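You operate a simulated robot arm through the tools that you are given. There is no shell and no other tool.

You are at the controls of a simulated robot arm. One attempt, no reset.

Task
Reset both brackets to their red marks, then shut and lock the window.
Fine: both knobs end tight.

Only the result counts: the job must be done as asked and must still hold three seconds after the hand-in. Knocking over, shifting, dropping, spilling or breaking anything else fails it.

Robot
A 7-joint arm with a two-finger parallel gripper, fixed in place. Base frame: the origin is at the foot of the arm, x ahead of it, y to its left, z up. Readings come in cm, degrees, newtons and seconds.
With the tool pointing down near the work surface it reaches from about 38 to 80 cm from the base axis. Its first joint turns from -143.0 to 143.0 degrees. Payload 3 kg.
The TCP is the grasp point between the finger pads, 3 cm short of the fingertips. In the tool frame z runs along the fingers and y along their closing line. Largest opening 11 cm; finger width 2, thickness 1; the body of the gripper, 4.8 by 11.2 cm, starts 5.5 cm behind the TCP.
Orientation is that of the tool frame in the base frame, as a unit quaternion [x, y, z, w]. With the fingers straight down and closing along the base's y, the tool's x points along the base's -x, its y along +y and its z along -z.

Tools
- The arm moves only by the tool play_rows. Its argument "deltas" is a list of rows, each a list of 7 numbers: the shift along the base's x, y, z in cm, then the turn, a rotation vector about the base's x, y, z in degrees, then the opening, from 0 (shut) to 1 (fully open). In form: [[tx, ty, tz, rx, ry, rz, grip], ...]. A call has 1 to 20 rows; each row is the pose to reach, as a shift and turn from the pose commanded when the call began. Each row takes 0.2 s and may step no farther than 5 cm and 8.6 degrees from the row before; otherwise, or with a gripper value out of range, the whole call is refused. A pose out of reach is approached as far as the arm can. The call stops where the force on the tool passes 50 N (or 10 N more than at its start, if that is more) or the arm is blocked; 0.2 s more then pass. The fingers move at their own pace (about 15.3 cm/s each) and stop on an object; they squeeze with about 41 N. The grip force told is the motor's: it shows also when the fingers shut on nothing. Time passes only in rows, and 0.2 s behind the last, so rows that repeat a pose let the fingers close. It gives the time, the measured TCP pose, the force on the tool (base axes), the opening and the grip force at its end, in the units of the frame above (readings bear some noise), with the torque about the TCP (base axes, N m) and any sound that the robot's microphone picked up, and new pictures: "views" is both (left out), scene, wrist or none.
- Cameras (640 x 400 px; columns grow to the right, rows downward): "scene" is fixed at [5.3, -50.32, 176.37]; the picture's right is [0.28, -0.96, 0.00], its down [-0.67, -0.19, -0.71] and it looks along [0.68, 0.20, -0.70] (base axes); focal length 352 px, centre (320, 200). "wrist" rides on the gripper at [7.2, 1.7, -10.3] in the tool frame; the picture's right is [-0.23, 0.97, 0.00], its down [-0.76, -0.18, -0.62] and it looks along [-0.61, -0.14, 0.78] (tool axes); focal length 222 px, centre (320, 200). There is no depth. A picture from a camera that has moved, and an enlarged one, comes with that camera's place and axes in the base frame and with its lens. The place of the scene camera against the robot may be out by one fixed shift of up to 1.2 cm in any direction.
- lift_body(by): slides the trunk up (or, below 0, down) by that many cm; the arm rides with it, the base frame stays. It gives what a move gives, with no picture.
- inspect(camera, box): a new picture of the part [left, top, right, bottom] of that camera's present view, enlarged. The clock stands still meanwhile.
- sign_off(): hands the job in; it is judged then, once.

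Places have to be worked out from the pictures, the camera data and where the tool is seen. Open the gripper and draw the arm clear of the work before you hand the job in, unless the task says otherwise.

The tools are called after ">>>" as name(argument=value, ...) on one line, values as JSON. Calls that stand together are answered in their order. play_rows: Moves the arm, as the interface text tells. Its arguments: {"type":"object","properties":{"deltas":{"type":"array","items":{"type":"array","items":{"type":"number"}}},"views":{"type":"string","enum":["both","scene","wrist","none"]}},"required":["deltas"]} The other tools are called the same way: lift_body (by) slides the trunk up or down; inspect (camera, box) takes an enlarged picture of a part of a camera's view; sign_off () hands the job in.

At the start:

```text
clock: 0.0
eef_pos: [39.21, -11.64, 147.07]
tool_rot: [0.0, 1.0, 0.001, 0.0]
ft_force: [-0.5, 0.0, 0.3]
moment: [-0.06, -0.02, 0.0]
opening: 11.0
finger_force: 0.1
trunk travel left (down, up): [-43.7, 5.3]
```

scene: 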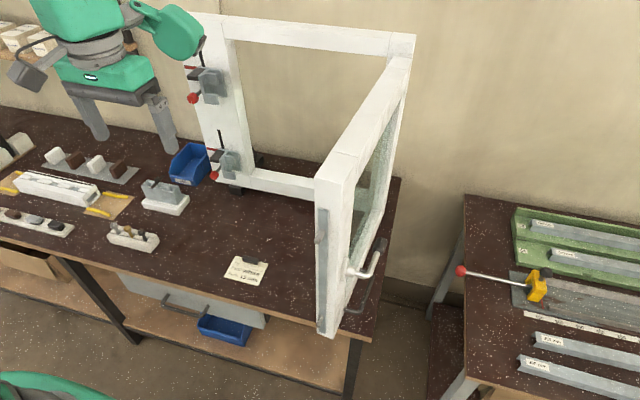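
wrist: 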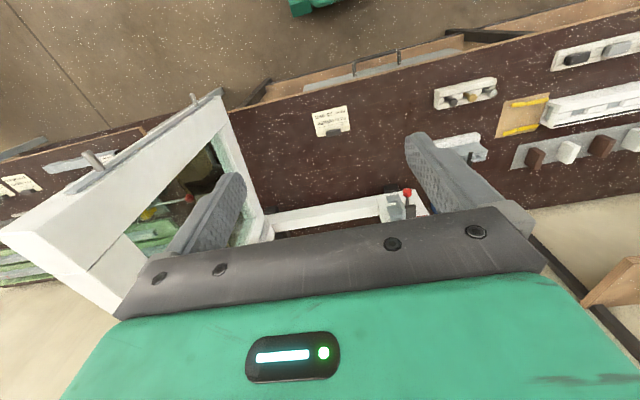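

I'll start by enlarging the window, brackets and the note to understand the set-up before moving anything.

>>> inspect(camera="scene", box=[170, 50, 270, 113])

>>> inspect(camera="scene", box=[180, 120, 280, 200])

>>> inspect(camera="scene", box=[300, 180, 410, 340])

>>> inspect(camera="scene", box=[215, 245, 285, 290])

>>> inspect(camera="wrist", box=[280, 80, 480, 240])

```text
6.35 times, centred on (220, 82) of scene
camera zoom: at [5.3, -50.32, 176.37], right [0.28, -0.96, 0.0], down [-0.67, -0.19, -0.71], along [0.68, 0.2, -0.7], focal length 2235 px, centre (955, 952)
```

zoom: 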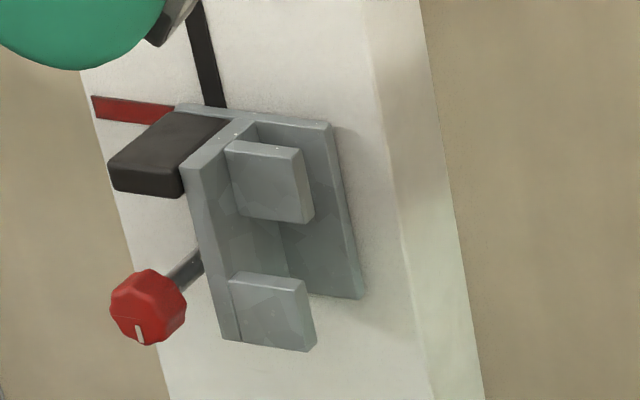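

```text
5.00 times, centred on (230, 160) of scene
camera zoom: at [5.3, -50.32, 176.37], right [0.28, -0.96, 0.0], down [-0.67, -0.19, -0.71], along [0.68, 0.2, -0.7], focal length 1760 px, centre (770, 400)
```

zoom: 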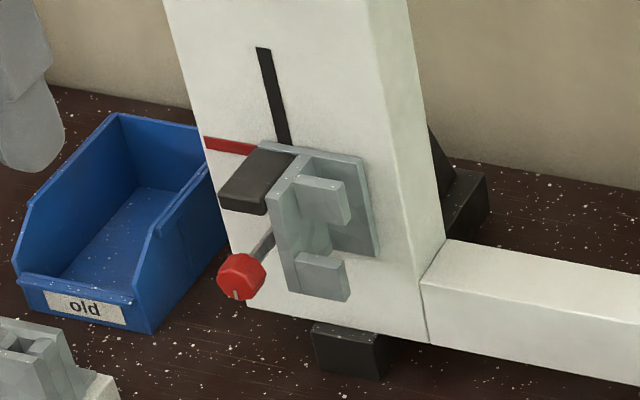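

```text
2.50 times, centred on (355, 260) of scene
camera zoom: at [5.3, -50.32, 176.37], right [0.28, -0.96, 0.0], down [-0.67, -0.19, -0.71], along [0.68, 0.2, -0.7], focal length 880 px, centre (232, 50)
```

zoom: 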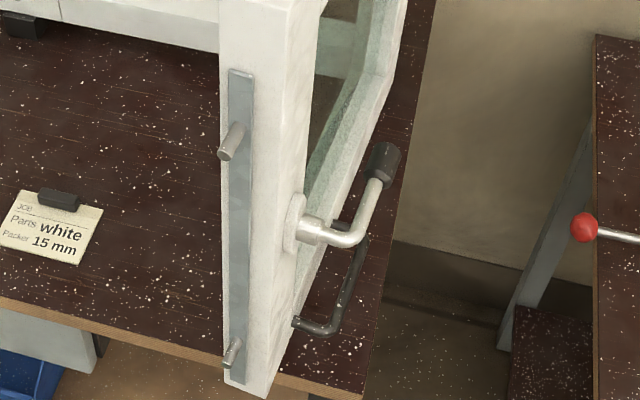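

```text
8.89 times, centred on (250, 268) of scene
camera zoom: at [5.3, -50.32, 176.37], right [0.28, -0.96, 0.0], down [-0.67, -0.19, -0.71], along [0.68, 0.2, -0.7], focal length 3129 px, centre (942, -400)
```

zoom: 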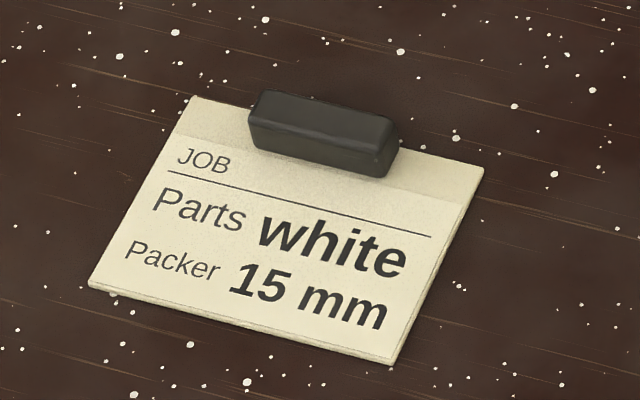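

```text
2.50 times, centred on (380, 160) of wrist
camera zoom: at [31.99, -9.91, 157.47], right [0.23, 0.97, 0.0], down [0.76, -0.18, 0.62], along [0.61, -0.14, -0.78], focal length 555 px, centre (170, 300)
```

zoom: 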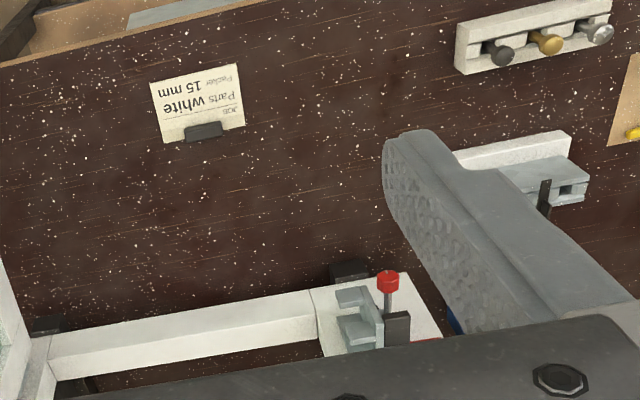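

The sketch so far: bench top near z≈88, frame in a plane x≈83 (y from about 11 to −48), bracket knobs near (79.6, 7.6, 101) and (79.6, 7.6, 128.6), sash open about 85° with its free edge near (40, −40). I'll pitch the tool to point forward and get a close look at the brackets with the wrist camera, staying well clear.

>>> play_rows(deltas=[[1.5, 1.5, -0.5, 0, -8.2, 0, 0.3], [3, 3, -1, 0, -16.4, 0, 0.3], [4.5, 4.5, -1.5, 0, -24.6, 0, 0.3], [6, 6, -2, 0, -32.8, 0, 0.3], [7.5, 7.5, -2.5, 0, -41, 0, 0.3], [9, 9, -3, 0, -49.2, 0, 0.3], [10.5, 10.5, -3.5, 0, -57.4, 0, 0.3], [12, 12, -4, 0, -65.6, 0, 0.3], [13.5, 13.5, -4.5, 0, -73.8, 0, 0.3], [15, 15, -5, 0, -82, 0, 0.3], [16, 16.5, -5.5, 0, -90, 0, 0.3]], views="both")

```text
clock: 2.4
eef_pos: [55.6, 4.09, 144.1]
tool_rot: [-0.001, 0.706, 0.0, 0.709]
ft_force: [-0.2, 0.5, -0.5]
moment: [0.0, 0.01, -0.02]
opening: 3.31
finger_force: 0.1
out of reach, approached as far as the arm can: row 11
trunk travel left (down, up): [-43.7, 5.3]
camera wrist: at [45.26, 5.8, 136.67], right [0.0, 0.97, 0.23], down [-0.63, -0.18, 0.76], along [0.78, -0.14, 0.61], focal length 222 px, centre (320, 200)
```

scene: 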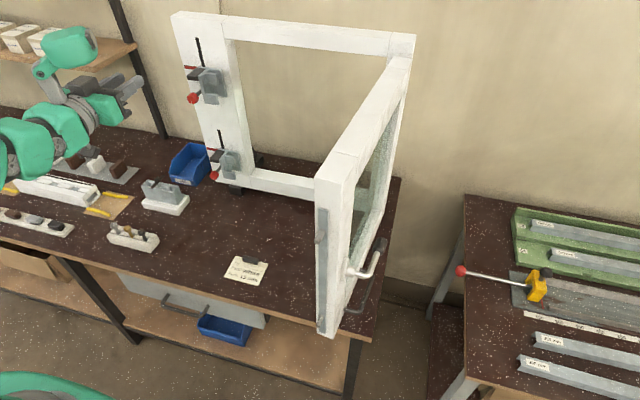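
wrist: 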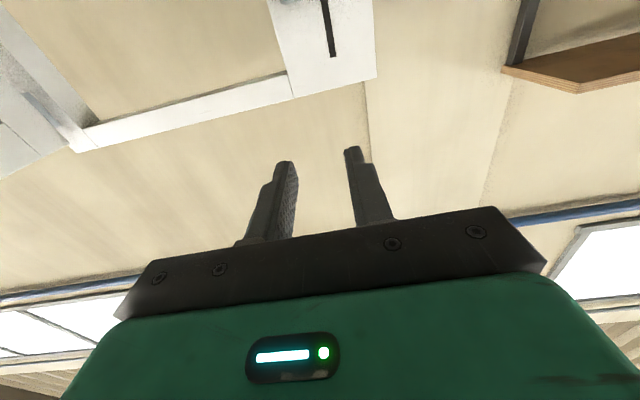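

The arm can't get lower with this trunk height (row 11 fell short at z≈144), so the trunk needs to come down. I'll lower it by 15 first and check the force and clearances.

>>> lift_body(by=-15)

>>> inspect(camera="scene", box=[0, 0, 640, 400])

>>> inspect(camera="wrist", box=[0, 0, 640, 400])

```text
clock: 4.2
eef_pos: [55.54, 4.14, 128.89]
tool_rot: [0.0, 0.707, 0.001, 0.707]
ft_force: [-0.4, -0.3, 0.1]
moment: [0.01, 0.0, -0.02]
opening: 3.28
finger_force: 0.1
trunk travel left (down, up): [-28.7, 20.3]
```

```text
1.00 times, centred on (320, 200) of scene (not enlarged: the box is as wide or as high as the picture)
camera zoom: at [5.3, -50.32, 176.37], right [0.28, -0.96, 0.0], down [-0.67, -0.19, -0.71], along [0.68, 0.2, -0.7], focal length 352 px, centre (320, 200)
```

zoom: 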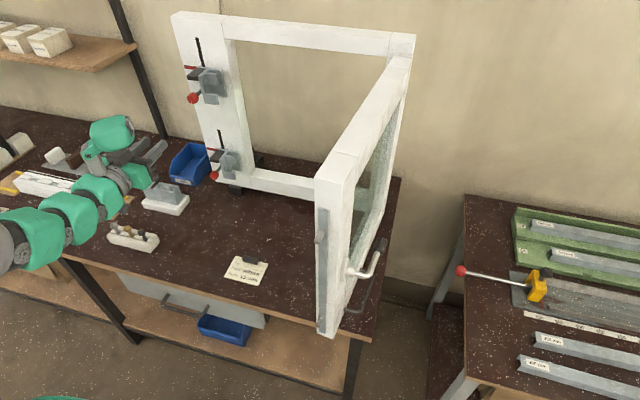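

```text
1.00 times, centred on (320, 200) of wrist (not enlarged: the box is as wide or as high as the picture)
camera zoom: at [45.25, 5.78, 121.66], right [0.0, 0.97, 0.23], down [-0.62, -0.18, 0.76], along [0.78, -0.14, 0.61], focal length 222 px, centre (320, 200)
```

zoom: 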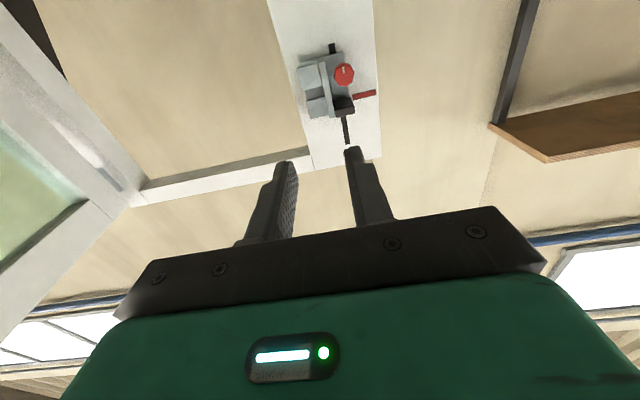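

The upper bracket is now in the wrist view (picture's down is world-up). I'll enlarge it to compare the bracket with its red mark.

>>> inspect(camera="wrist", box=[280, 30, 400, 150])

>>> inspect(camera="scene", box=[175, 25, 255, 115])

>>> inspect(camera="scene", box=[0, 100, 200, 280])

```text
3.33 times, centred on (340, 90) of wrist
camera zoom: at [45.25, 5.78, 121.66], right [0.0, 0.97, 0.23], down [-0.62, -0.18, 0.76], along [0.78, -0.14, 0.61], focal length 740 px, centre (253, 567)
```

zoom: 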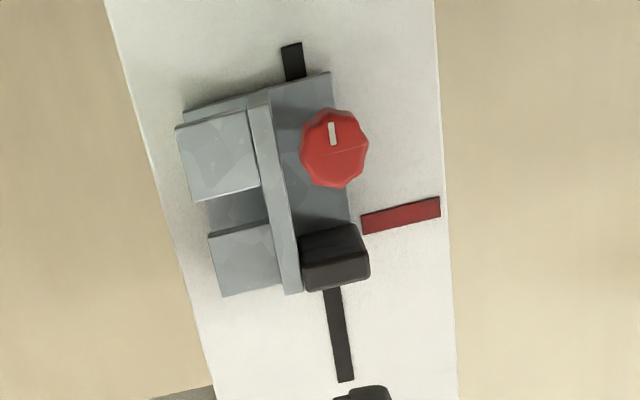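

```text
4.44 times, centred on (215, 70) of scene
camera zoom: at [5.3, -50.32, 176.37], right [0.28, -0.96, 0.0], down [-0.67, -0.19, -0.71], along [0.68, 0.2, -0.7], focal length 1565 px, centre (787, 778)
```

zoom: 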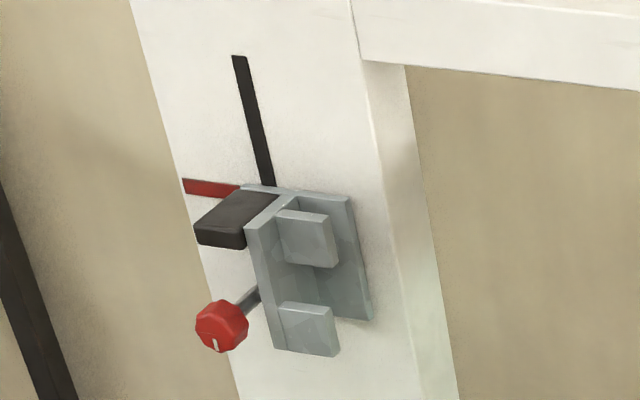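

```text
2.22 times, centred on (100, 190) of scene
camera zoom: at [5.3, -50.32, 176.37], right [0.28, -0.96, 0.0], down [-0.67, -0.19, -0.71], along [0.68, 0.2, -0.7], focal length 782 px, centre (809, 222)
```

zoom: 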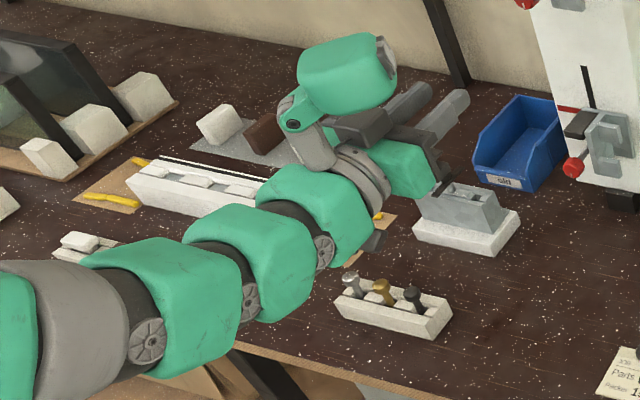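

Mark and bracket are close in height and I need a level, undistorted view. I'll pitch the tool about 38° down so the wrist camera looks horizontally, and shift sideways so the fingers don't hide the stile.

>>> play_rows(deltas=[[1, -3, 0, 0, 7.6, 0, 0.3], [2, -6, 0, 0, 15.2, 0, 0.3], [3, -9, 0, 0, 22.8, 0, 0.3], [4, -12, 0, 0, 30.4, 0, 0.3], [5, -14, 0, 0, 38, 0, 0.3], [5, -14, 0, 0, 38, 0, 0.3]], views="wrist")

```text
clock: 5.5
eef_pos: [60.74, -9.94, 128.95]
tool_rot: [-0.001, 0.899, 0.001, 0.438]
ft_force: [-0.4, -0.3, -0.2]
moment: [0.01, -0.01, 0.0]
opening: 3.31
finger_force: 0.1
trunk travel left (down, up): [-28.7, 20.3]
camera wrist: at [48.1, -8.31, 129.49], right [0.14, 0.97, 0.18], down [-0.02, -0.18, 0.98], along [0.99, -0.14, 0.0], focal length 222 px, centre (320, 200)
```

wrist: 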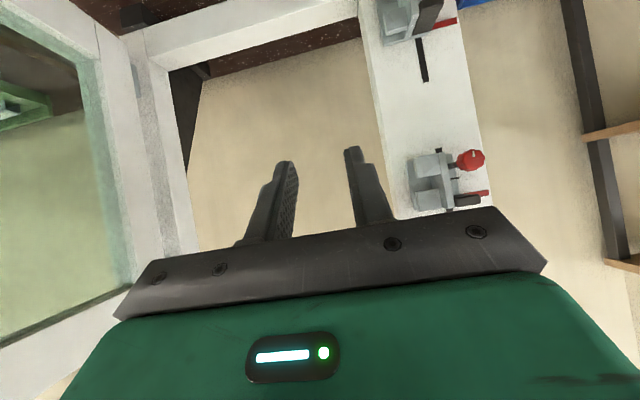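

Both brackets are partly visible. Enlarging each.

>>> inspect(camera="wrist", box=[390, 130, 510, 215])

>>> inspect(camera="wrist", box=[360, 0, 480, 85])

```text
4.71 times, centred on (450, 172) of wrist
camera zoom: at [48.1, -8.31, 129.49], right [0.14, 0.97, 0.18], down [-0.02, -0.18, 0.98], along [0.99, -0.14, 0.0], focal length 1045 px, centre (-292, 329)
```

zoom: 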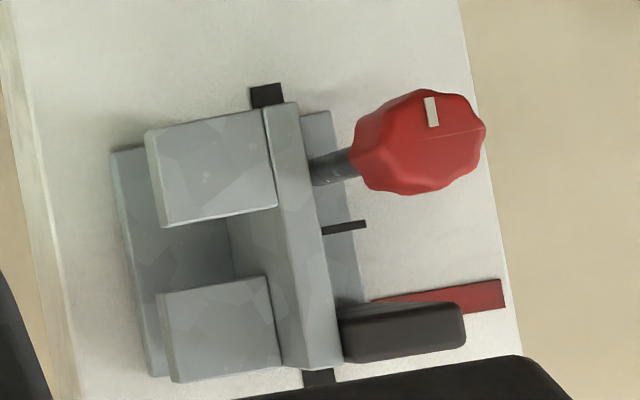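

```text
4.71 times, centred on (420, 42) of wrist
camera zoom: at [48.1, -8.31, 129.49], right [0.14, 0.97, 0.18], down [-0.02, -0.18, 0.98], along [0.99, -0.14, 0.0], focal length 1045 px, centre (-151, 941)
```

zoom: 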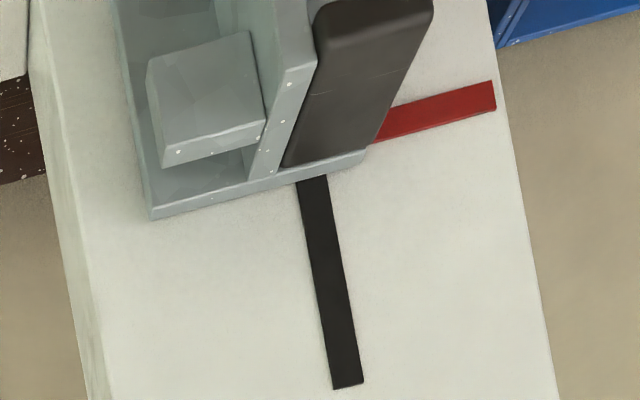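

I can see it now: there is a thin black index line on each back-plate at the bracket's middle, and for the upper bracket it sits about 3.2 cm below the red mark (index z≈130.05, mark z≈133.25). The upper knob centre is about (79.7, 7.9, 127.9), axis along x. Next I go horizontal in front of that knob and test reach.

>>> play_rows(deltas=[[1.5, 3, 0, 0, -7.6, 0, 0.3], [3, 6, 0, 0, -15.2, 0, 0.3], [4.5, 9.5, 0, 0, -22.8, 0, 0.5], [6, 13, -0.5, 0, -30.4, 0, 0.5], [7.5, 16, -1, 0, -38, 0, 0.5], [9, 17.8, -1, 0, -38, 0, 0.5], [9, 17.8, -1, 0, -38, 0, 0.5]], views="both")

```text
clock: 7.2
eef_pos: [69.6, 7.94, 127.81]
tool_rot: [0.0, 0.707, 0.0, 0.707]
ft_force: [0.0, 0.4, 0.0]
moment: [0.0, -0.01, 0.03]
opening: 5.5
finger_force: 0.0
trunk travel left (down, up): [-28.7, 20.3]
camera wrist: at [59.29, 9.62, 120.48], right [0.0, 0.97, 0.23], down [-0.62, -0.18, 0.76], along [0.78, -0.14, 0.61], focal length 222 px, centre (320, 200)
```

scene: 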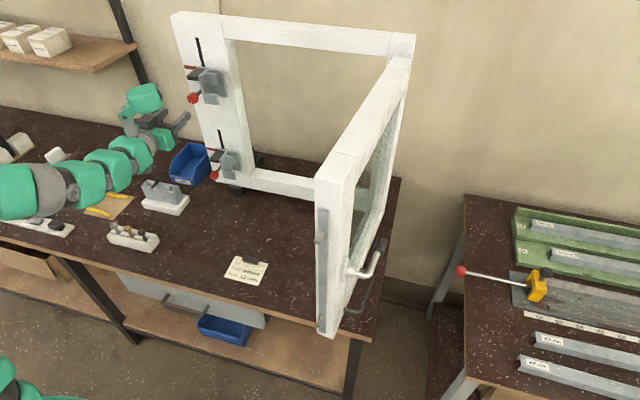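
wrist: 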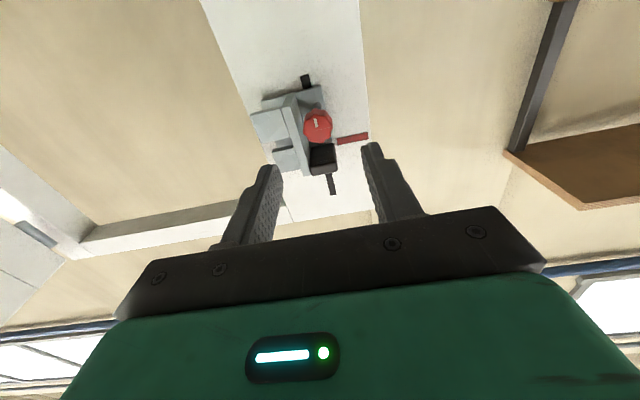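

Reached fine, and the knob lines up. Before grasping, I'll test in free space how far the wrist can roll in the loosening direction (negative rx).

>>> play_rows(deltas=[[0, 0, 0, -8.5, 0, 0, 0.5], [0, 0, 0, -17, 0, 0, 0.5], [0, 0, 0, -25.5, 0, 0, 0.5], [0, 0, 0, -34, 0, 0, 0.5], [0, 0, 0, -42.5, 0, 0, 0.5], [0, 0, 0, -51, 0, 0, 0.5], [0, 0, 0, -59.5, 0, 0, 0.5], [0, 0, 0, -68, 0, 0, 0.5], [0, 0, 0, -76.5, 0, 0, 0.5], [0, 0, 0, -85, 0, 0, 0.5], [0, 0, 0, -93.5, 0, 0, 0.5], [0, 0, 0, -102, 0, 0, 0.5], [0, 0, 0, -110.5, 0, 0, 0.5], [0, 0, 0, -119, 0, 0, 0.5], [0, 0, 0, -127.5, 0, 0, 0.5], [0, 0, 0, -136, 0, 0, 0.5], [0, 0, 0, -144.5, 0, 0, 0.5], [0, 0, 0, -153, 0, 0, 0.5], [0, 0, 0, -161.5, 0, 0, 0.5], [0, 0, 0, -170, 0, 0, 0.5]], views="wrist")

```text
clock: 11.3
eef_pos: [69.52, 7.87, 127.92]
tool_rot: [0.705, -0.061, 0.704, -0.061]
ft_force: [0.0, -0.5, -0.1]
moment: [0.03, 0.02, -0.02]
opening: 5.5
finger_force: 0.1
trunk travel left (down, up): [-28.7, 20.3]
camera wrist: at [59.25, 5.03, 134.73], right [0.0, -0.92, -0.39], down [-0.62, 0.3, -0.72], along [0.78, 0.24, -0.57], focal length 222 px, centre (320, 200)
```

wrist: 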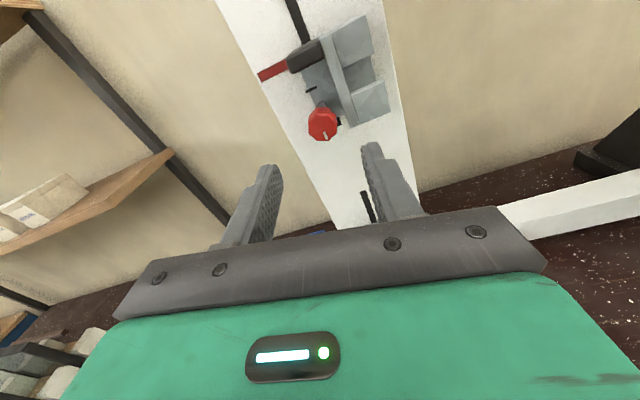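

Full −170° roll works, and the camera is now above the tool, giving an upright view. Let me look closer at the bracket from here.

>>> inspect(camera="wrist", box=[240, 0, 420, 160])

```text
2.50 times, centred on (330, 80) of wrist
camera zoom: at [59.25, 5.03, 134.73], right [0.0, -0.92, -0.39], down [-0.62, 0.3, -0.72], along [0.78, 0.24, -0.57], focal length 555 px, centre (295, 500)
```

zoom: 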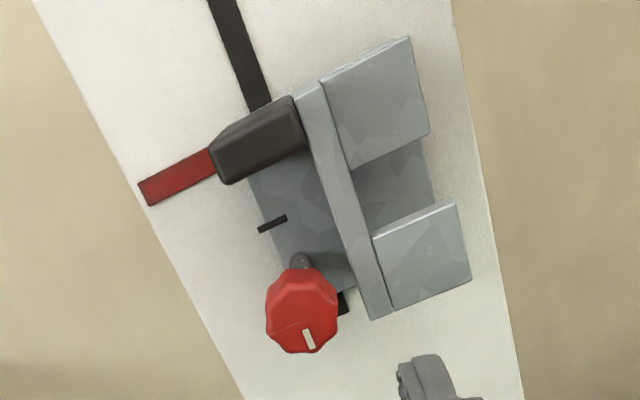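

The index line and mark are unambiguous from here. The knob face is about x=79.1, centre (y 7.8, z 127.9), and the ridge front is about x=80.9, so I'll keep fingertips at or short of x≈80.4. Rolling back to 0°.

>>> play_rows(deltas=[[0, 0, 0, 8.5, 0, 0, 0.5], [0, 0, 0, 17, 0, 0, 0.5], [0, 0, 0, 25.5, 0, 0, 0.5], [0, 0, 0, 34, 0, 0, 0.5], [0, 0, 0, 42.5, 0, 0, 0.5], [0, 0, 0, 51, 0, 0, 0.5], [0, 0, 0, 59.5, 0, 0, 0.5], [0, 0, 0, 68, 0, 0, 0.5], [0, 0, 0, 76.5, 0, 0, 0.5], [0, 0, 0, 85, 0, 0, 0.5], [0, 0, 0, 93.5, 0, 0, 0.5], [0, 0, 0, 102, 0, 0, 0.5], [0, 0, 0, 110.5, 0, 0, 0.5], [0, 0, 0, 119, 0, 0, 0.5], [0, 0, 0, 127.5, 0, 0, 0.5], [0, 0, 0, 136, 0, 0, 0.5], [0, 0, 0, 144.5, 0, 0, 0.5], [0, 0, 0, 153, 0, 0, 0.5], [0, 0, 0, 161.5, 0, 0, 0.5], [0, 0, 0, 170, 0, 0, 0.5]], views="none")

>>> play_rows(deltas=[[2, 0, 0, 0, 0, 0, 0.5], [4, -0.05, 0, 0, 0, 0, 0.5], [5.5, -0.1, 0, 0, 0, 0, 0.5], [5.5, -0.1, 0, 0, 0, 0, 0.5]], views="wrist")

```text
clock: 15.6
eef_pos: [69.59, 7.9, 127.89]
tool_rot: [0.001, 0.707, 0.0, 0.707]
ft_force: [-0.3, 0.9, -0.8]
moment: [0.0, 0.02, -0.01]
opening: 5.51
finger_force: 0.1
trunk travel left (down, up): [-28.7, 20.3]
```

```text
clock: 16.6
eef_pos: [75.14, 7.82, 127.82]
tool_rot: [-0.001, 0.707, 0.0, 0.707]
ft_force: [0.3, -1.5, 1.0]
moment: [-0.03, 0.0, -0.02]
opening: 5.51
finger_force: 0.0
trunk travel left (down, up): [-28.7, 20.3]
camera wrist: at [64.84, 9.49, 120.64], right [0.0, 0.97, 0.23], down [-0.62, -0.18, 0.76], along [0.78, -0.14, 0.61], focal length 222 px, centre (320, 200)
```

wrist: 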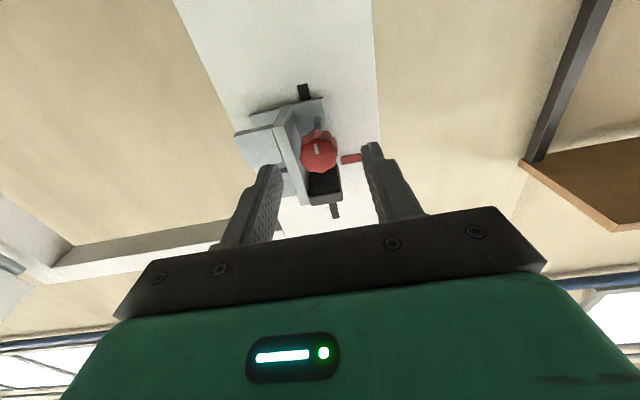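

Knob is centred between the fingers (y≈7.8, z≈127.7). Advancing 2.2 cm and closing on the knob.

>>> play_rows(deltas=[[1.2, 0, -0.05, 0, 0, 0, 0.5], [2.2, 0, -0.1, 0, 0, 0, 0.5], [2.2, 0, -0.1, 0, 0, 0, 0.5], [2.2, 0, -0.1, 0, 0, 0, 0.2], [2.2, 0, -0.1, 0, 0, 0, 0.2], [2.2, 0, -0.1, 0, 0, 0, 0.2]], views="both")

```text
clock: 17.9
eef_pos: [77.23, 7.74, 127.84]
tool_rot: [0.0, 0.708, 0.001, 0.707]
ft_force: [-1.5, -9.1, 0.4]
moment: [-0.02, 0.06, -0.3]
opening: 2.57
finger_force: 45.5
trunk travel left (down, up): [-28.7, 20.3]
camera wrist: at [66.97, 9.43, 120.47], right [0.0, 0.97, 0.23], down [-0.62, -0.18, 0.76], along [0.78, -0.14, 0.61], focal length 222 px, centre (320, 200)
```

scene: 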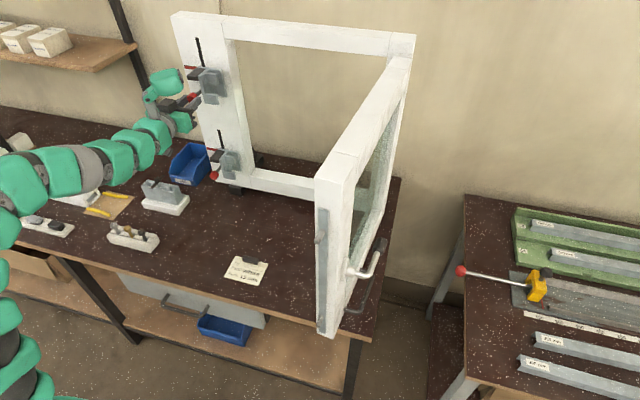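
wrist: 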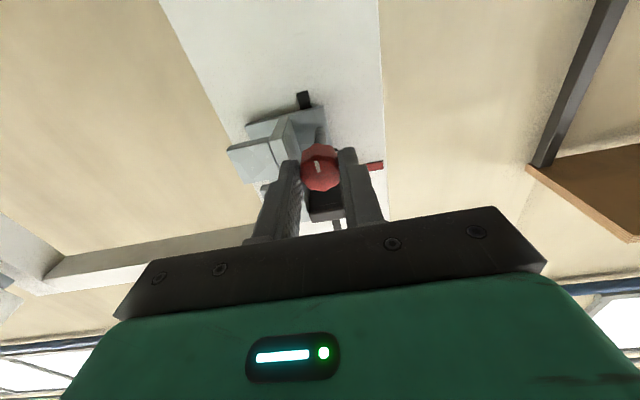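

Gripped (opening 2.57, ~45 N), with a small sideways bias of −9 N in y, so I'll shift −0.12 cm to centre, then start loosening (negative rx) in a small step to read the torque.

>>> play_rows(deltas=[[0, -0.12, 0, 0, 0, 0, 0.2], [0, -0.12, 0, -4, 0, 0, 0.2], [0, -0.12, 0, -8, 0, 0, 0.2], [0, -0.12, 0, -12, 0, 0, 0.2], [0, -0.12, 0, -16, 0, 0, 0.2], [0, -0.12, 0, -20, 0, 0, 0.2]], views="wrist")

```text
clock: 19.4
eef_pos: [77.3, 7.66, 127.78]
tool_rot: [-0.124, 0.697, -0.122, 0.696]
ft_force: [2.0, -0.8, 2.0]
moment: [-0.01, 0.32, -0.14]
opening: 2.56
finger_force: 45.5
trunk travel left (down, up): [-28.7, 20.3]
camera wrist: at [66.96, 6.8, 120.33], right [0.0, 0.99, -0.12], down [-0.62, 0.09, 0.78], along [0.78, 0.07, 0.62], focal length 222 px, centre (320, 200)
```

wrist: 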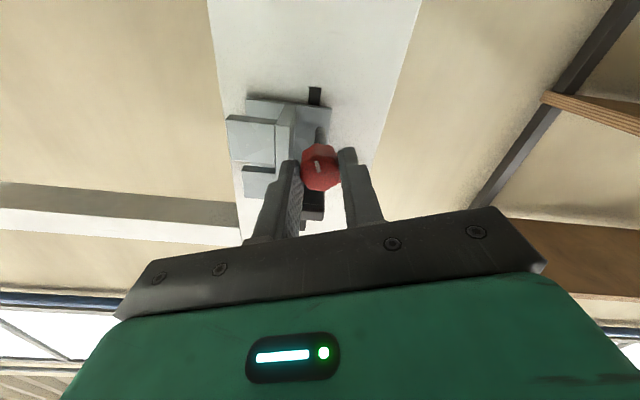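

Turning torque is near zero, so I check that the knob actually turned with the gripper rather than slipping.

>>> inspect(camera="wrist", box=[280, 130, 360, 190])

```text
6.67 times, centred on (320, 160) of wrist
camera zoom: at [66.96, 6.8, 120.33], right [0.0, 0.99, -0.12], down [-0.62, 0.09, 0.78], along [0.78, 0.07, 0.62], focal length 1481 px, centre (320, 467)
```

zoom: 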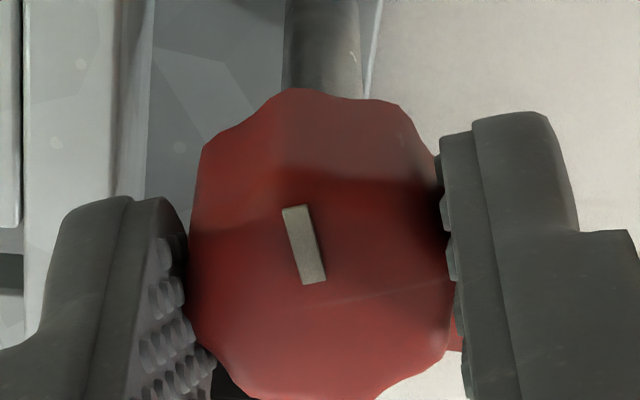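

The white tick keeps its place relative to the fingers, so the knob is turning. Continuing to about −120° total.

>>> play_rows(deltas=[[0, 0, 0, -8, 0, 0, 0.2], [0, 0, 0, -16, 0, 0, 0.2], [0, 0, 0, -24, 0, 0, 0.2], [0, 0, 0, -32, 0, 0, 0.2], [0, 0, 0, -40, 0, 0, 0.2], [0, 0, 0, -48, 0, 0, 0.2], [0, 0, 0, -56, 0, 0, 0.2], [0, 0, 0, -64, 0, 0, 0.2], [0, 0, 0, -70, 0, 0, 0.2]], views="wrist")

```text
clock: 21.4
eef_pos: [77.21, 7.61, 127.85]
tool_rot: [0.501, -0.5, 0.5, -0.499]
ft_force: [-1.5, -8.8, -0.4]
moment: [0.01, -0.06, -0.09]
opening: 2.57
finger_force: 44.9
trunk travel left (down, up): [-28.7, 20.3]
camera wrist: at [66.96, 0.38, 126.11], right [0.0, 0.23, -0.97], down [-0.62, 0.76, 0.18], along [0.78, 0.61, 0.14], focal length 222 px, centre (320, 200)
```

wrist: 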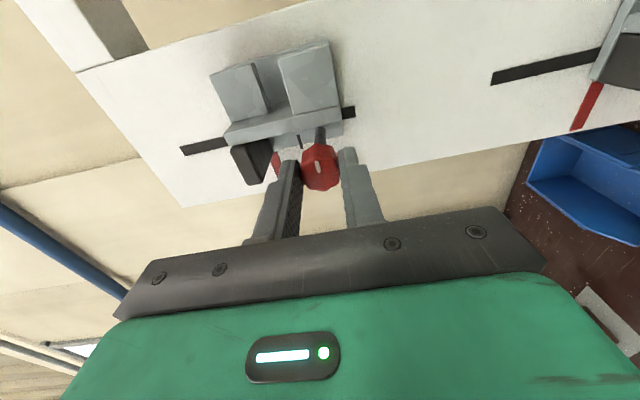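

Roll is now −90° with almost no torque. Re-centring slightly in y and continuing the loosening to −160°.

>>> play_rows(deltas=[[0, -0.1, 0, -8, 0, 0, 0.2], [0, -0.1, 0, -16, 0, 0, 0.2], [0, -0.1, 0, -24, 0, 0, 0.2], [0, -0.1, 0, -32, 0, 0, 0.2], [0, -0.1, 0, -40, 0, 0, 0.2], [0, -0.1, 0, -48, 0, 0, 0.2], [0, -0.1, 0, -56, 0, 0, 0.2], [0, -0.1, 0, -64, 0, 0, 0.2], [0, -0.1, 0, -70, 0, 0, 0.2]], views="wrist")

```text
clock: 23.4
eef_pos: [77.19, 7.64, 127.78]
tool_rot: [0.697, -0.121, 0.696, -0.122]
ft_force: [-2.5, 1.1, 0.9]
moment: [0.56, -0.05, 0.03]
opening: 2.56
finger_force: 44.9
trunk travel left (down, up): [-28.7, 20.3]
camera wrist: at [66.95, 3.58, 134.05], right [0.0, -0.84, -0.54], down [-0.62, 0.42, -0.66], along [0.78, 0.34, -0.52], focal length 222 px, centre (320, 200)
```

wrist: 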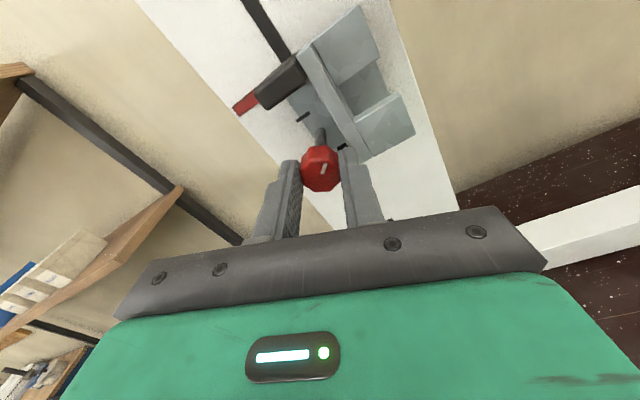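

Now there's +0.56 N·m resisting, so it may have hit its loosened end stop. Checking the knob in the grip.

>>> inspect(camera="wrist", box=[220, 20, 430, 195])

```text
2.29 times, centred on (325, 108) of wrist
camera zoom: at [66.95, 3.58, 134.05], right [0.0, -0.84, -0.54], down [-0.62, 0.42, -0.66], along [0.78, 0.34, -0.52], focal length 508 px, centre (309, 411)
```

zoom: 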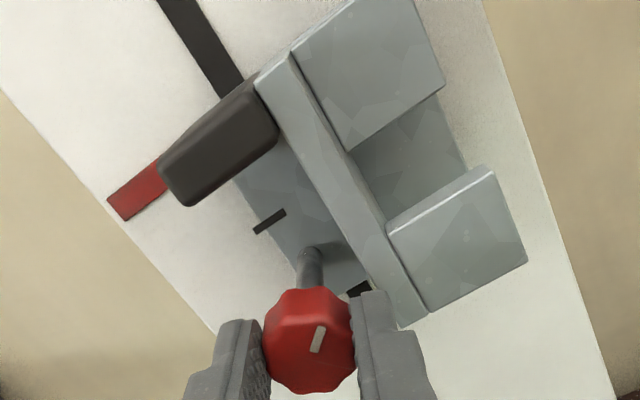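

The knob turned roughly 125° and is now at its loose stop (the grip slipped a bit). I'll back off a few degrees and try lifting gently 0.6 cm to see whether the bracket follows.

>>> play_rows(deltas=[[0, 0, 0, 6, 0, 0, 0.2], [0, 0, 0.3, 6, 0, 0, 0.2], [0, 0, 0.6, 6, 0, 0, 0.2], [0, 0, 0.6, 6, 0, 0, 0.2]], views="wrist")

```text
clock: 24.4
eef_pos: [77.3, 7.48, 128.39]
tool_rot: [0.689, -0.158, 0.689, -0.16]
ft_force: [-0.2, 1.4, -2.7]
moment: [0.02, 0.13, 0.01]
opening: 2.56
finger_force: 44.8
trunk travel left (down, up): [-28.7, 20.3]
camera wrist: at [66.95, 2.92, 134.15], right [0.0, -0.78, -0.63], down [-0.62, 0.49, -0.61], along [0.78, 0.39, -0.48], focal length 222 px, centre (320, 200)
```

wrist: 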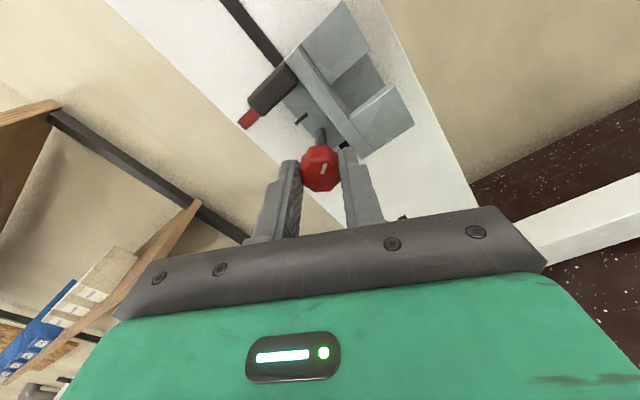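

Only −2.7 N: the bracket rides up freely with the knob. Lifting the remaining ~2.6 cm (TCP z to ≈131.0) and then checking index against mark.

>>> play_rows(deltas=[[0, 0, 0.5, 0, 0, 0, 0.2], [0, 0, 1.0, 0, 0, 0, 0.2], [0, 0, 1.5, 0, 0, 0, 0.2], [0, 0, 2.0, 0, 0, 0, 0.2], [0, 0, 2.3, 0, 0, 0, 0.2], [0, 0, 2.6, 0, 0, 0, 0.2], [0, 0, 2.6, 0, 0, 0, 0.2]], views="both")

>>> inspect(camera="wrist", box=[220, 20, 430, 195])

```text
clock: 25.9
eef_pos: [77.27, 7.53, 130.92]
tool_rot: [0.689, -0.16, 0.689, -0.158]
ft_force: [-1.6, 4.1, -2.3]
moment: [-0.01, 0.25, 0.2]
opening: 2.56
finger_force: 45.6
trunk travel left (down, up): [-28.7, 20.3]
camera wrist: at [66.95, 2.92, 136.68], right [0.0, -0.78, -0.63], down [-0.62, 0.49, -0.61], along [0.78, 0.39, -0.48], focal length 222 px, centre (320, 200)
```

scene: 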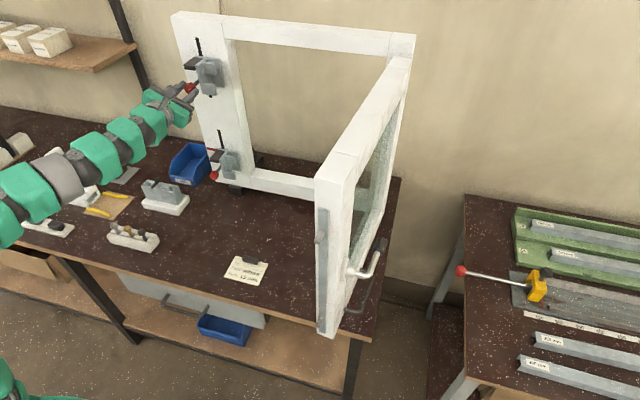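
wrist: 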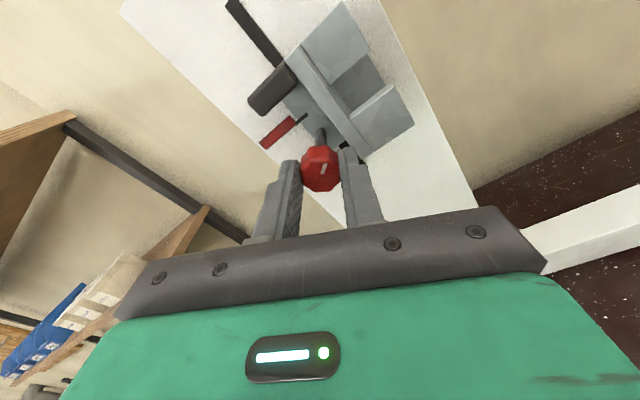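

```text
2.29 times, centred on (325, 108) of wrist
camera zoom: at [66.95, 2.92, 136.68], right [0.0, -0.78, -0.63], down [-0.62, 0.49, -0.61], along [0.78, 0.39, -0.48], focal length 508 px, centre (309, 411)
```

zoom: 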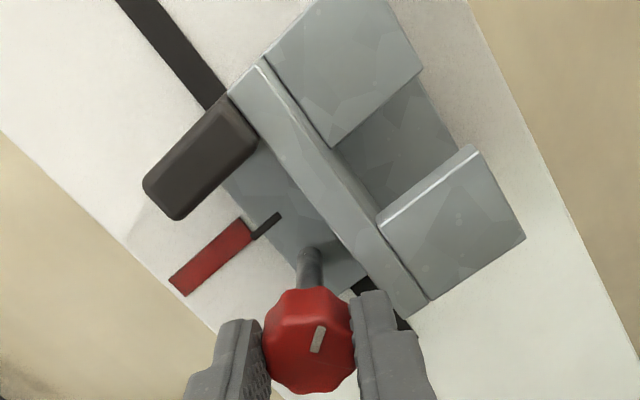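

Index and mark are now nearly level; I zoom in further to measure the remainder (accounting for plate thickness parallax).

>>> inspect(camera="wrist", box=[250, 90, 330, 160])

>>> inspect(camera="scene", box=[170, 40, 240, 110])

```text
5.71 times, centred on (290, 125) of wrist
camera zoom: at [66.95, 2.92, 136.68], right [0.0, -0.78, -0.63], down [-0.62, 0.49, -0.61], along [0.78, 0.39, -0.48], focal length 1269 px, centre (491, 629)
```

zoom: 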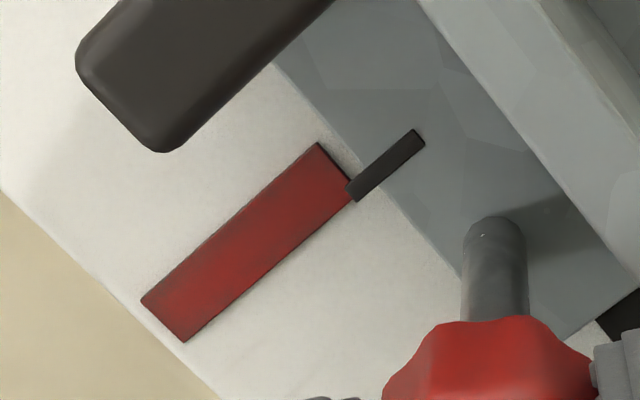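

```text
5.71 times, centred on (205, 75) of scene
camera zoom: at [5.3, -50.32, 176.37], right [0.28, -0.96, 0.0], down [-0.67, -0.19, -0.71], along [0.68, 0.2, -0.7], focal length 2012 px, centre (977, 914)
```

zoom: 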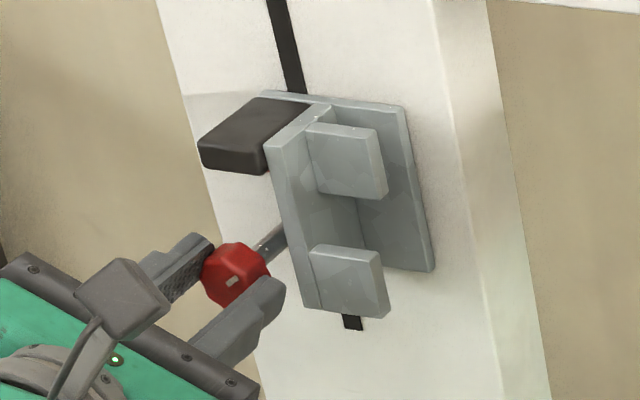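

By several views the index is still about 0.15–0.2 cm below the mark's centre line. I'll raise 0.15 cm, then tighten (positive rx) while holding that height.

>>> play_rows(deltas=[[0, 0, 0.15, 0, 0, 0, 0.2], [0, 0, 0.15, 8, 0, 0, 0.2], [0, 0, 0.15, 16, 0, 0, 0.2], [0, 0, 0.15, 24, 0, 0, 0.2], [0, 0, 0.15, 32, 0, 0, 0.2], [0, 0, 0.15, 40, 0, 0, 0.2], [0, 0, 0.15, 48, 0, 0, 0.2], [0, 0, 0.15, 56, 0, 0, 0.2], [0, 0, 0.15, 64, 0, 0, 0.2], [0, 0, 0.15, 72, 0, 0, 0.2], [0, 0, 0.15, 80, 0, 0, 0.2], [0, 0, 0.15, 88, 0, 0, 0.2], [0, 0, 0.15, 96, 0, 0, 0.2]], views="wrist")

```text
clock: 28.8
eef_pos: [77.29, 7.54, 130.93]
tool_rot: [-0.343, 0.62, -0.342, 0.618]
ft_force: [-18.5, -3.2, -23.7]
moment: [-0.04, 0.39, 0.3]
opening: 2.58
finger_force: 44.2
trunk travel left (down, up): [-28.7, 20.3]
camera wrist: at [66.93, 2.3, 125.71], right [0.0, 0.71, -0.7], down [-0.62, 0.55, 0.56], along [0.78, 0.44, 0.44], focal length 222 px, centre (320, 200)
```

wrist: 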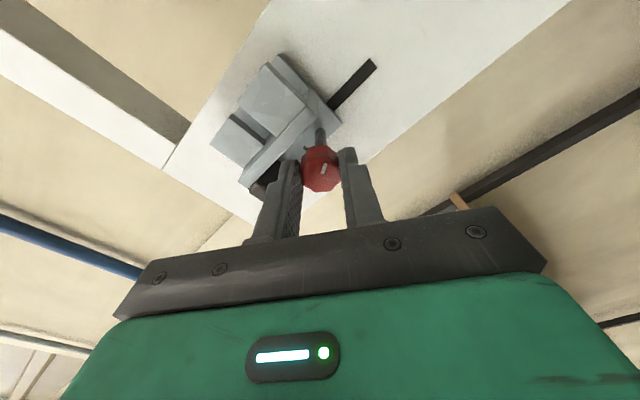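

Forces built up (−18 N in x, −24 N in z) while torque is still low. Checking the grip and knob before going on.

>>> inspect(camera="wrist", box=[200, 40, 400, 210])

>>> inspect(camera="scene", box=[170, 40, 240, 110])

```text
2.35 times, centred on (300, 125) of wrist
camera zoom: at [66.93, 2.3, 125.71], right [0.0, 0.71, -0.7], down [-0.62, 0.55, 0.56], along [0.78, 0.44, 0.44], focal length 523 px, centre (367, 376)
```

zoom: 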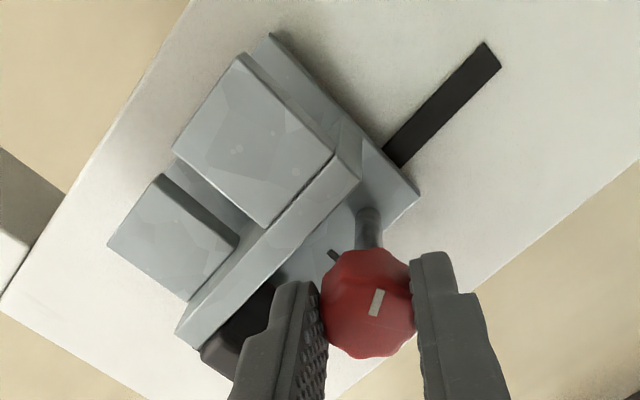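

```text
5.71 times, centred on (205, 75) of scene
camera zoom: at [5.3, -50.32, 176.37], right [0.28, -0.96, 0.0], down [-0.67, -0.19, -0.71], along [0.68, 0.2, -0.7], focal length 2012 px, centre (977, 914)
```

zoom: 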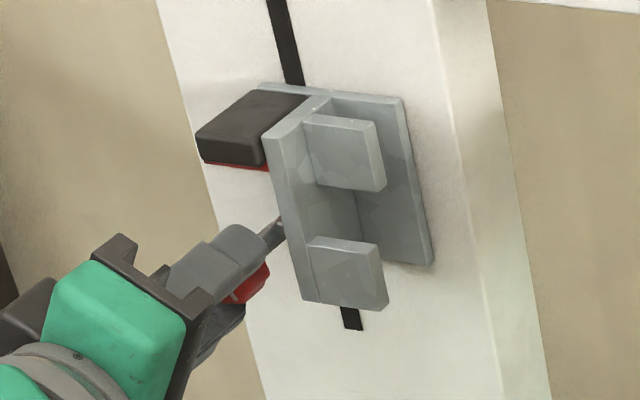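

The bracket crept up ~0.4 cm because the knob wasn't exactly on the tool's roll axis (offset ≈0.25 cm along the finger width). I'll release, back off and look, then regrip exactly on axis and correct the height.

>>> play_rows(deltas=[[0, 0, 0, 0, 0, 0, 0.45], [0, 0, 0, 0, 0, 0, 0.45], [-2, 0, 0, 0, 0, 0, 0.5], [-5, 0, 0, 0, 0, 0, 0.5], [-8, 0, 0, 0, 0, 0, 0.5], [-8, 0, 0, 0, 0, 0, 0.5]], views="wrist")

>>> inspect(camera="scene", box=[170, 40, 240, 110])

```text
clock: 30.1
eef_pos: [69.13, 7.5, 131.04]
tool_rot: [-0.342, 0.619, -0.342, 0.619]
ft_force: [-0.5, 0.4, 0.4]
moment: [0.01, 0.03, 0.01]
opening: 5.53
finger_force: 0.0
trunk travel left (down, up): [-28.7, 20.3]
camera wrist: at [58.91, 2.25, 125.8], right [0.0, 0.71, -0.71], down [-0.62, 0.55, 0.55], along [0.78, 0.44, 0.44], focal length 222 px, centre (320, 200)
```

wrist: 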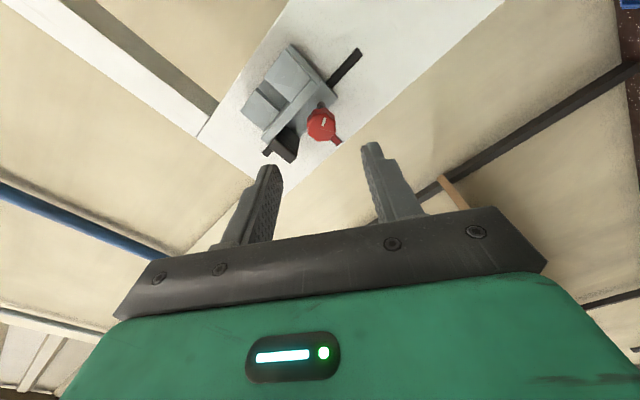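

```text
5.71 times, centred on (205, 75) of scene
camera zoom: at [5.3, -50.32, 176.37], right [0.28, -0.96, 0.0], down [-0.67, -0.19, -0.71], along [0.68, 0.2, -0.7], focal length 2012 px, centre (977, 914)
```

zoom: 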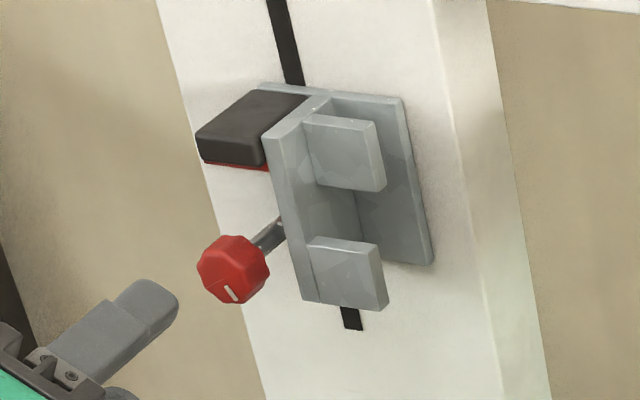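

Released cleanly; the bracket stays put. Now a close look at the bracket and the knob from here for exact centring.

>>> inspect(camera="wrist", box=[280, 90, 360, 160])

>>> inspect(camera="wrist", box=[230, 40, 370, 170])

```text
5.71 times, centred on (320, 125) of wrist
camera zoom: at [58.91, 2.25, 125.8], right [0.0, 0.71, -0.71], down [-0.62, 0.55, 0.55], along [0.78, 0.44, 0.44], focal length 1269 px, centre (320, 629)
```

zoom: 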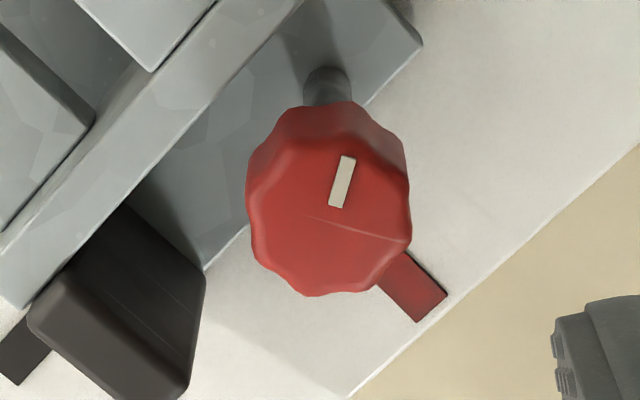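

```text
3.08 times, centred on (300, 105) of wrist
camera zoom: at [58.91, 2.25, 125.8], right [0.0, 0.71, -0.71], down [-0.62, 0.55, 0.55], along [0.78, 0.44, 0.44], focal length 684 px, centre (382, 492)
```

zoom: 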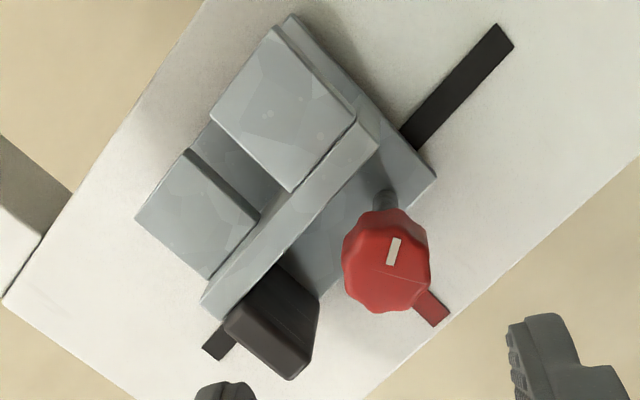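

I'll roll back so the camera is on top (roll ≈ −150°) to measure index versus mark precisely.

>>> play_rows(deltas=[[0, 0.1, 0, -8.4, 0, 0, 0.5], [0, 0.1, 0, -16.8, 0, 0, 0.5], [0, 0.1, 0, -25.2, 0, 0, 0.5], [0, 0.1, 0, -33.6, 0, 0, 0.5], [0, 0.1, 0, -42, 0, 0, 0.5], [0, 0.1, 0, -50.4, 0, 0, 0.5], [0, 0.1, 0, -58.8, 0, 0, 0.5], [0, 0.1, 0, -67.2, 0, 0, 0.5], [0, 0.1, 0, -75.6, 0, 0, 0.5], [0, 0.1, 0, -84, 0, 0, 0.5], [0, 0.1, 0, -92, 0, 0, 0.5], [0, 0.1, 0, -92, 0, 0, 0.5]], views="wrist")

>>> inspect(camera="wrist", box=[240, 50, 360, 150])

```text
clock: 32.8
eef_pos: [69.24, 7.65, 131.16]
tool_rot: [0.683, -0.183, 0.683, -0.183]
ft_force: [0.2, 0.2, 0.3]
moment: [-0.05, -0.01, -0.03]
opening: 5.52
finger_force: 0.1
trunk travel left (down, up): [-28.7, 20.3]
camera wrist: at [58.95, 2.54, 136.57], right [0.0, -0.73, -0.68], down [-0.62, 0.53, -0.57], along [0.78, 0.43, -0.46], focal length 222 px, centre (320, 200)
```

wrist: 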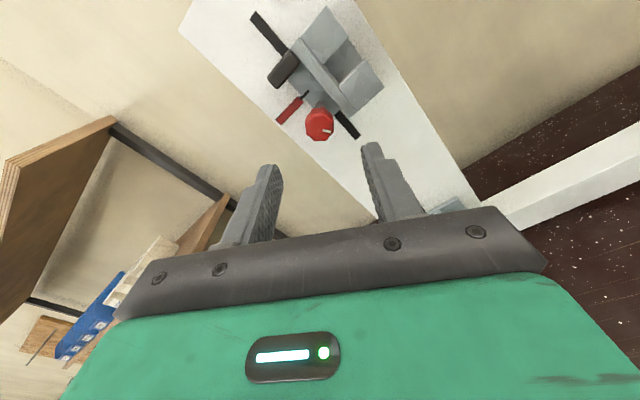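

```text
4.00 times, centred on (300, 100) of wrist
camera zoom: at [58.95, 2.54, 136.57], right [0.0, -0.73, -0.68], down [-0.62, 0.53, -0.57], along [0.78, 0.43, -0.46], focal length 888 px, centre (400, 600)
```

zoom: 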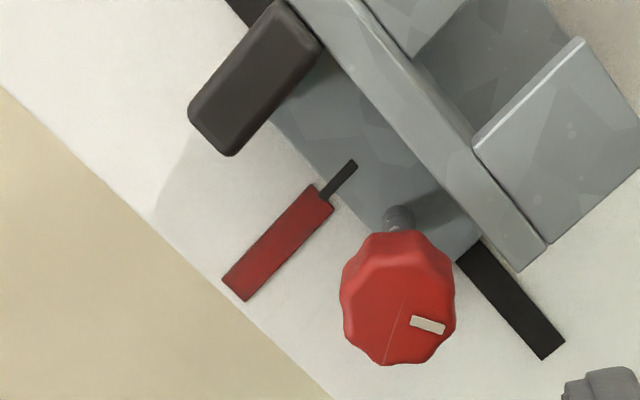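

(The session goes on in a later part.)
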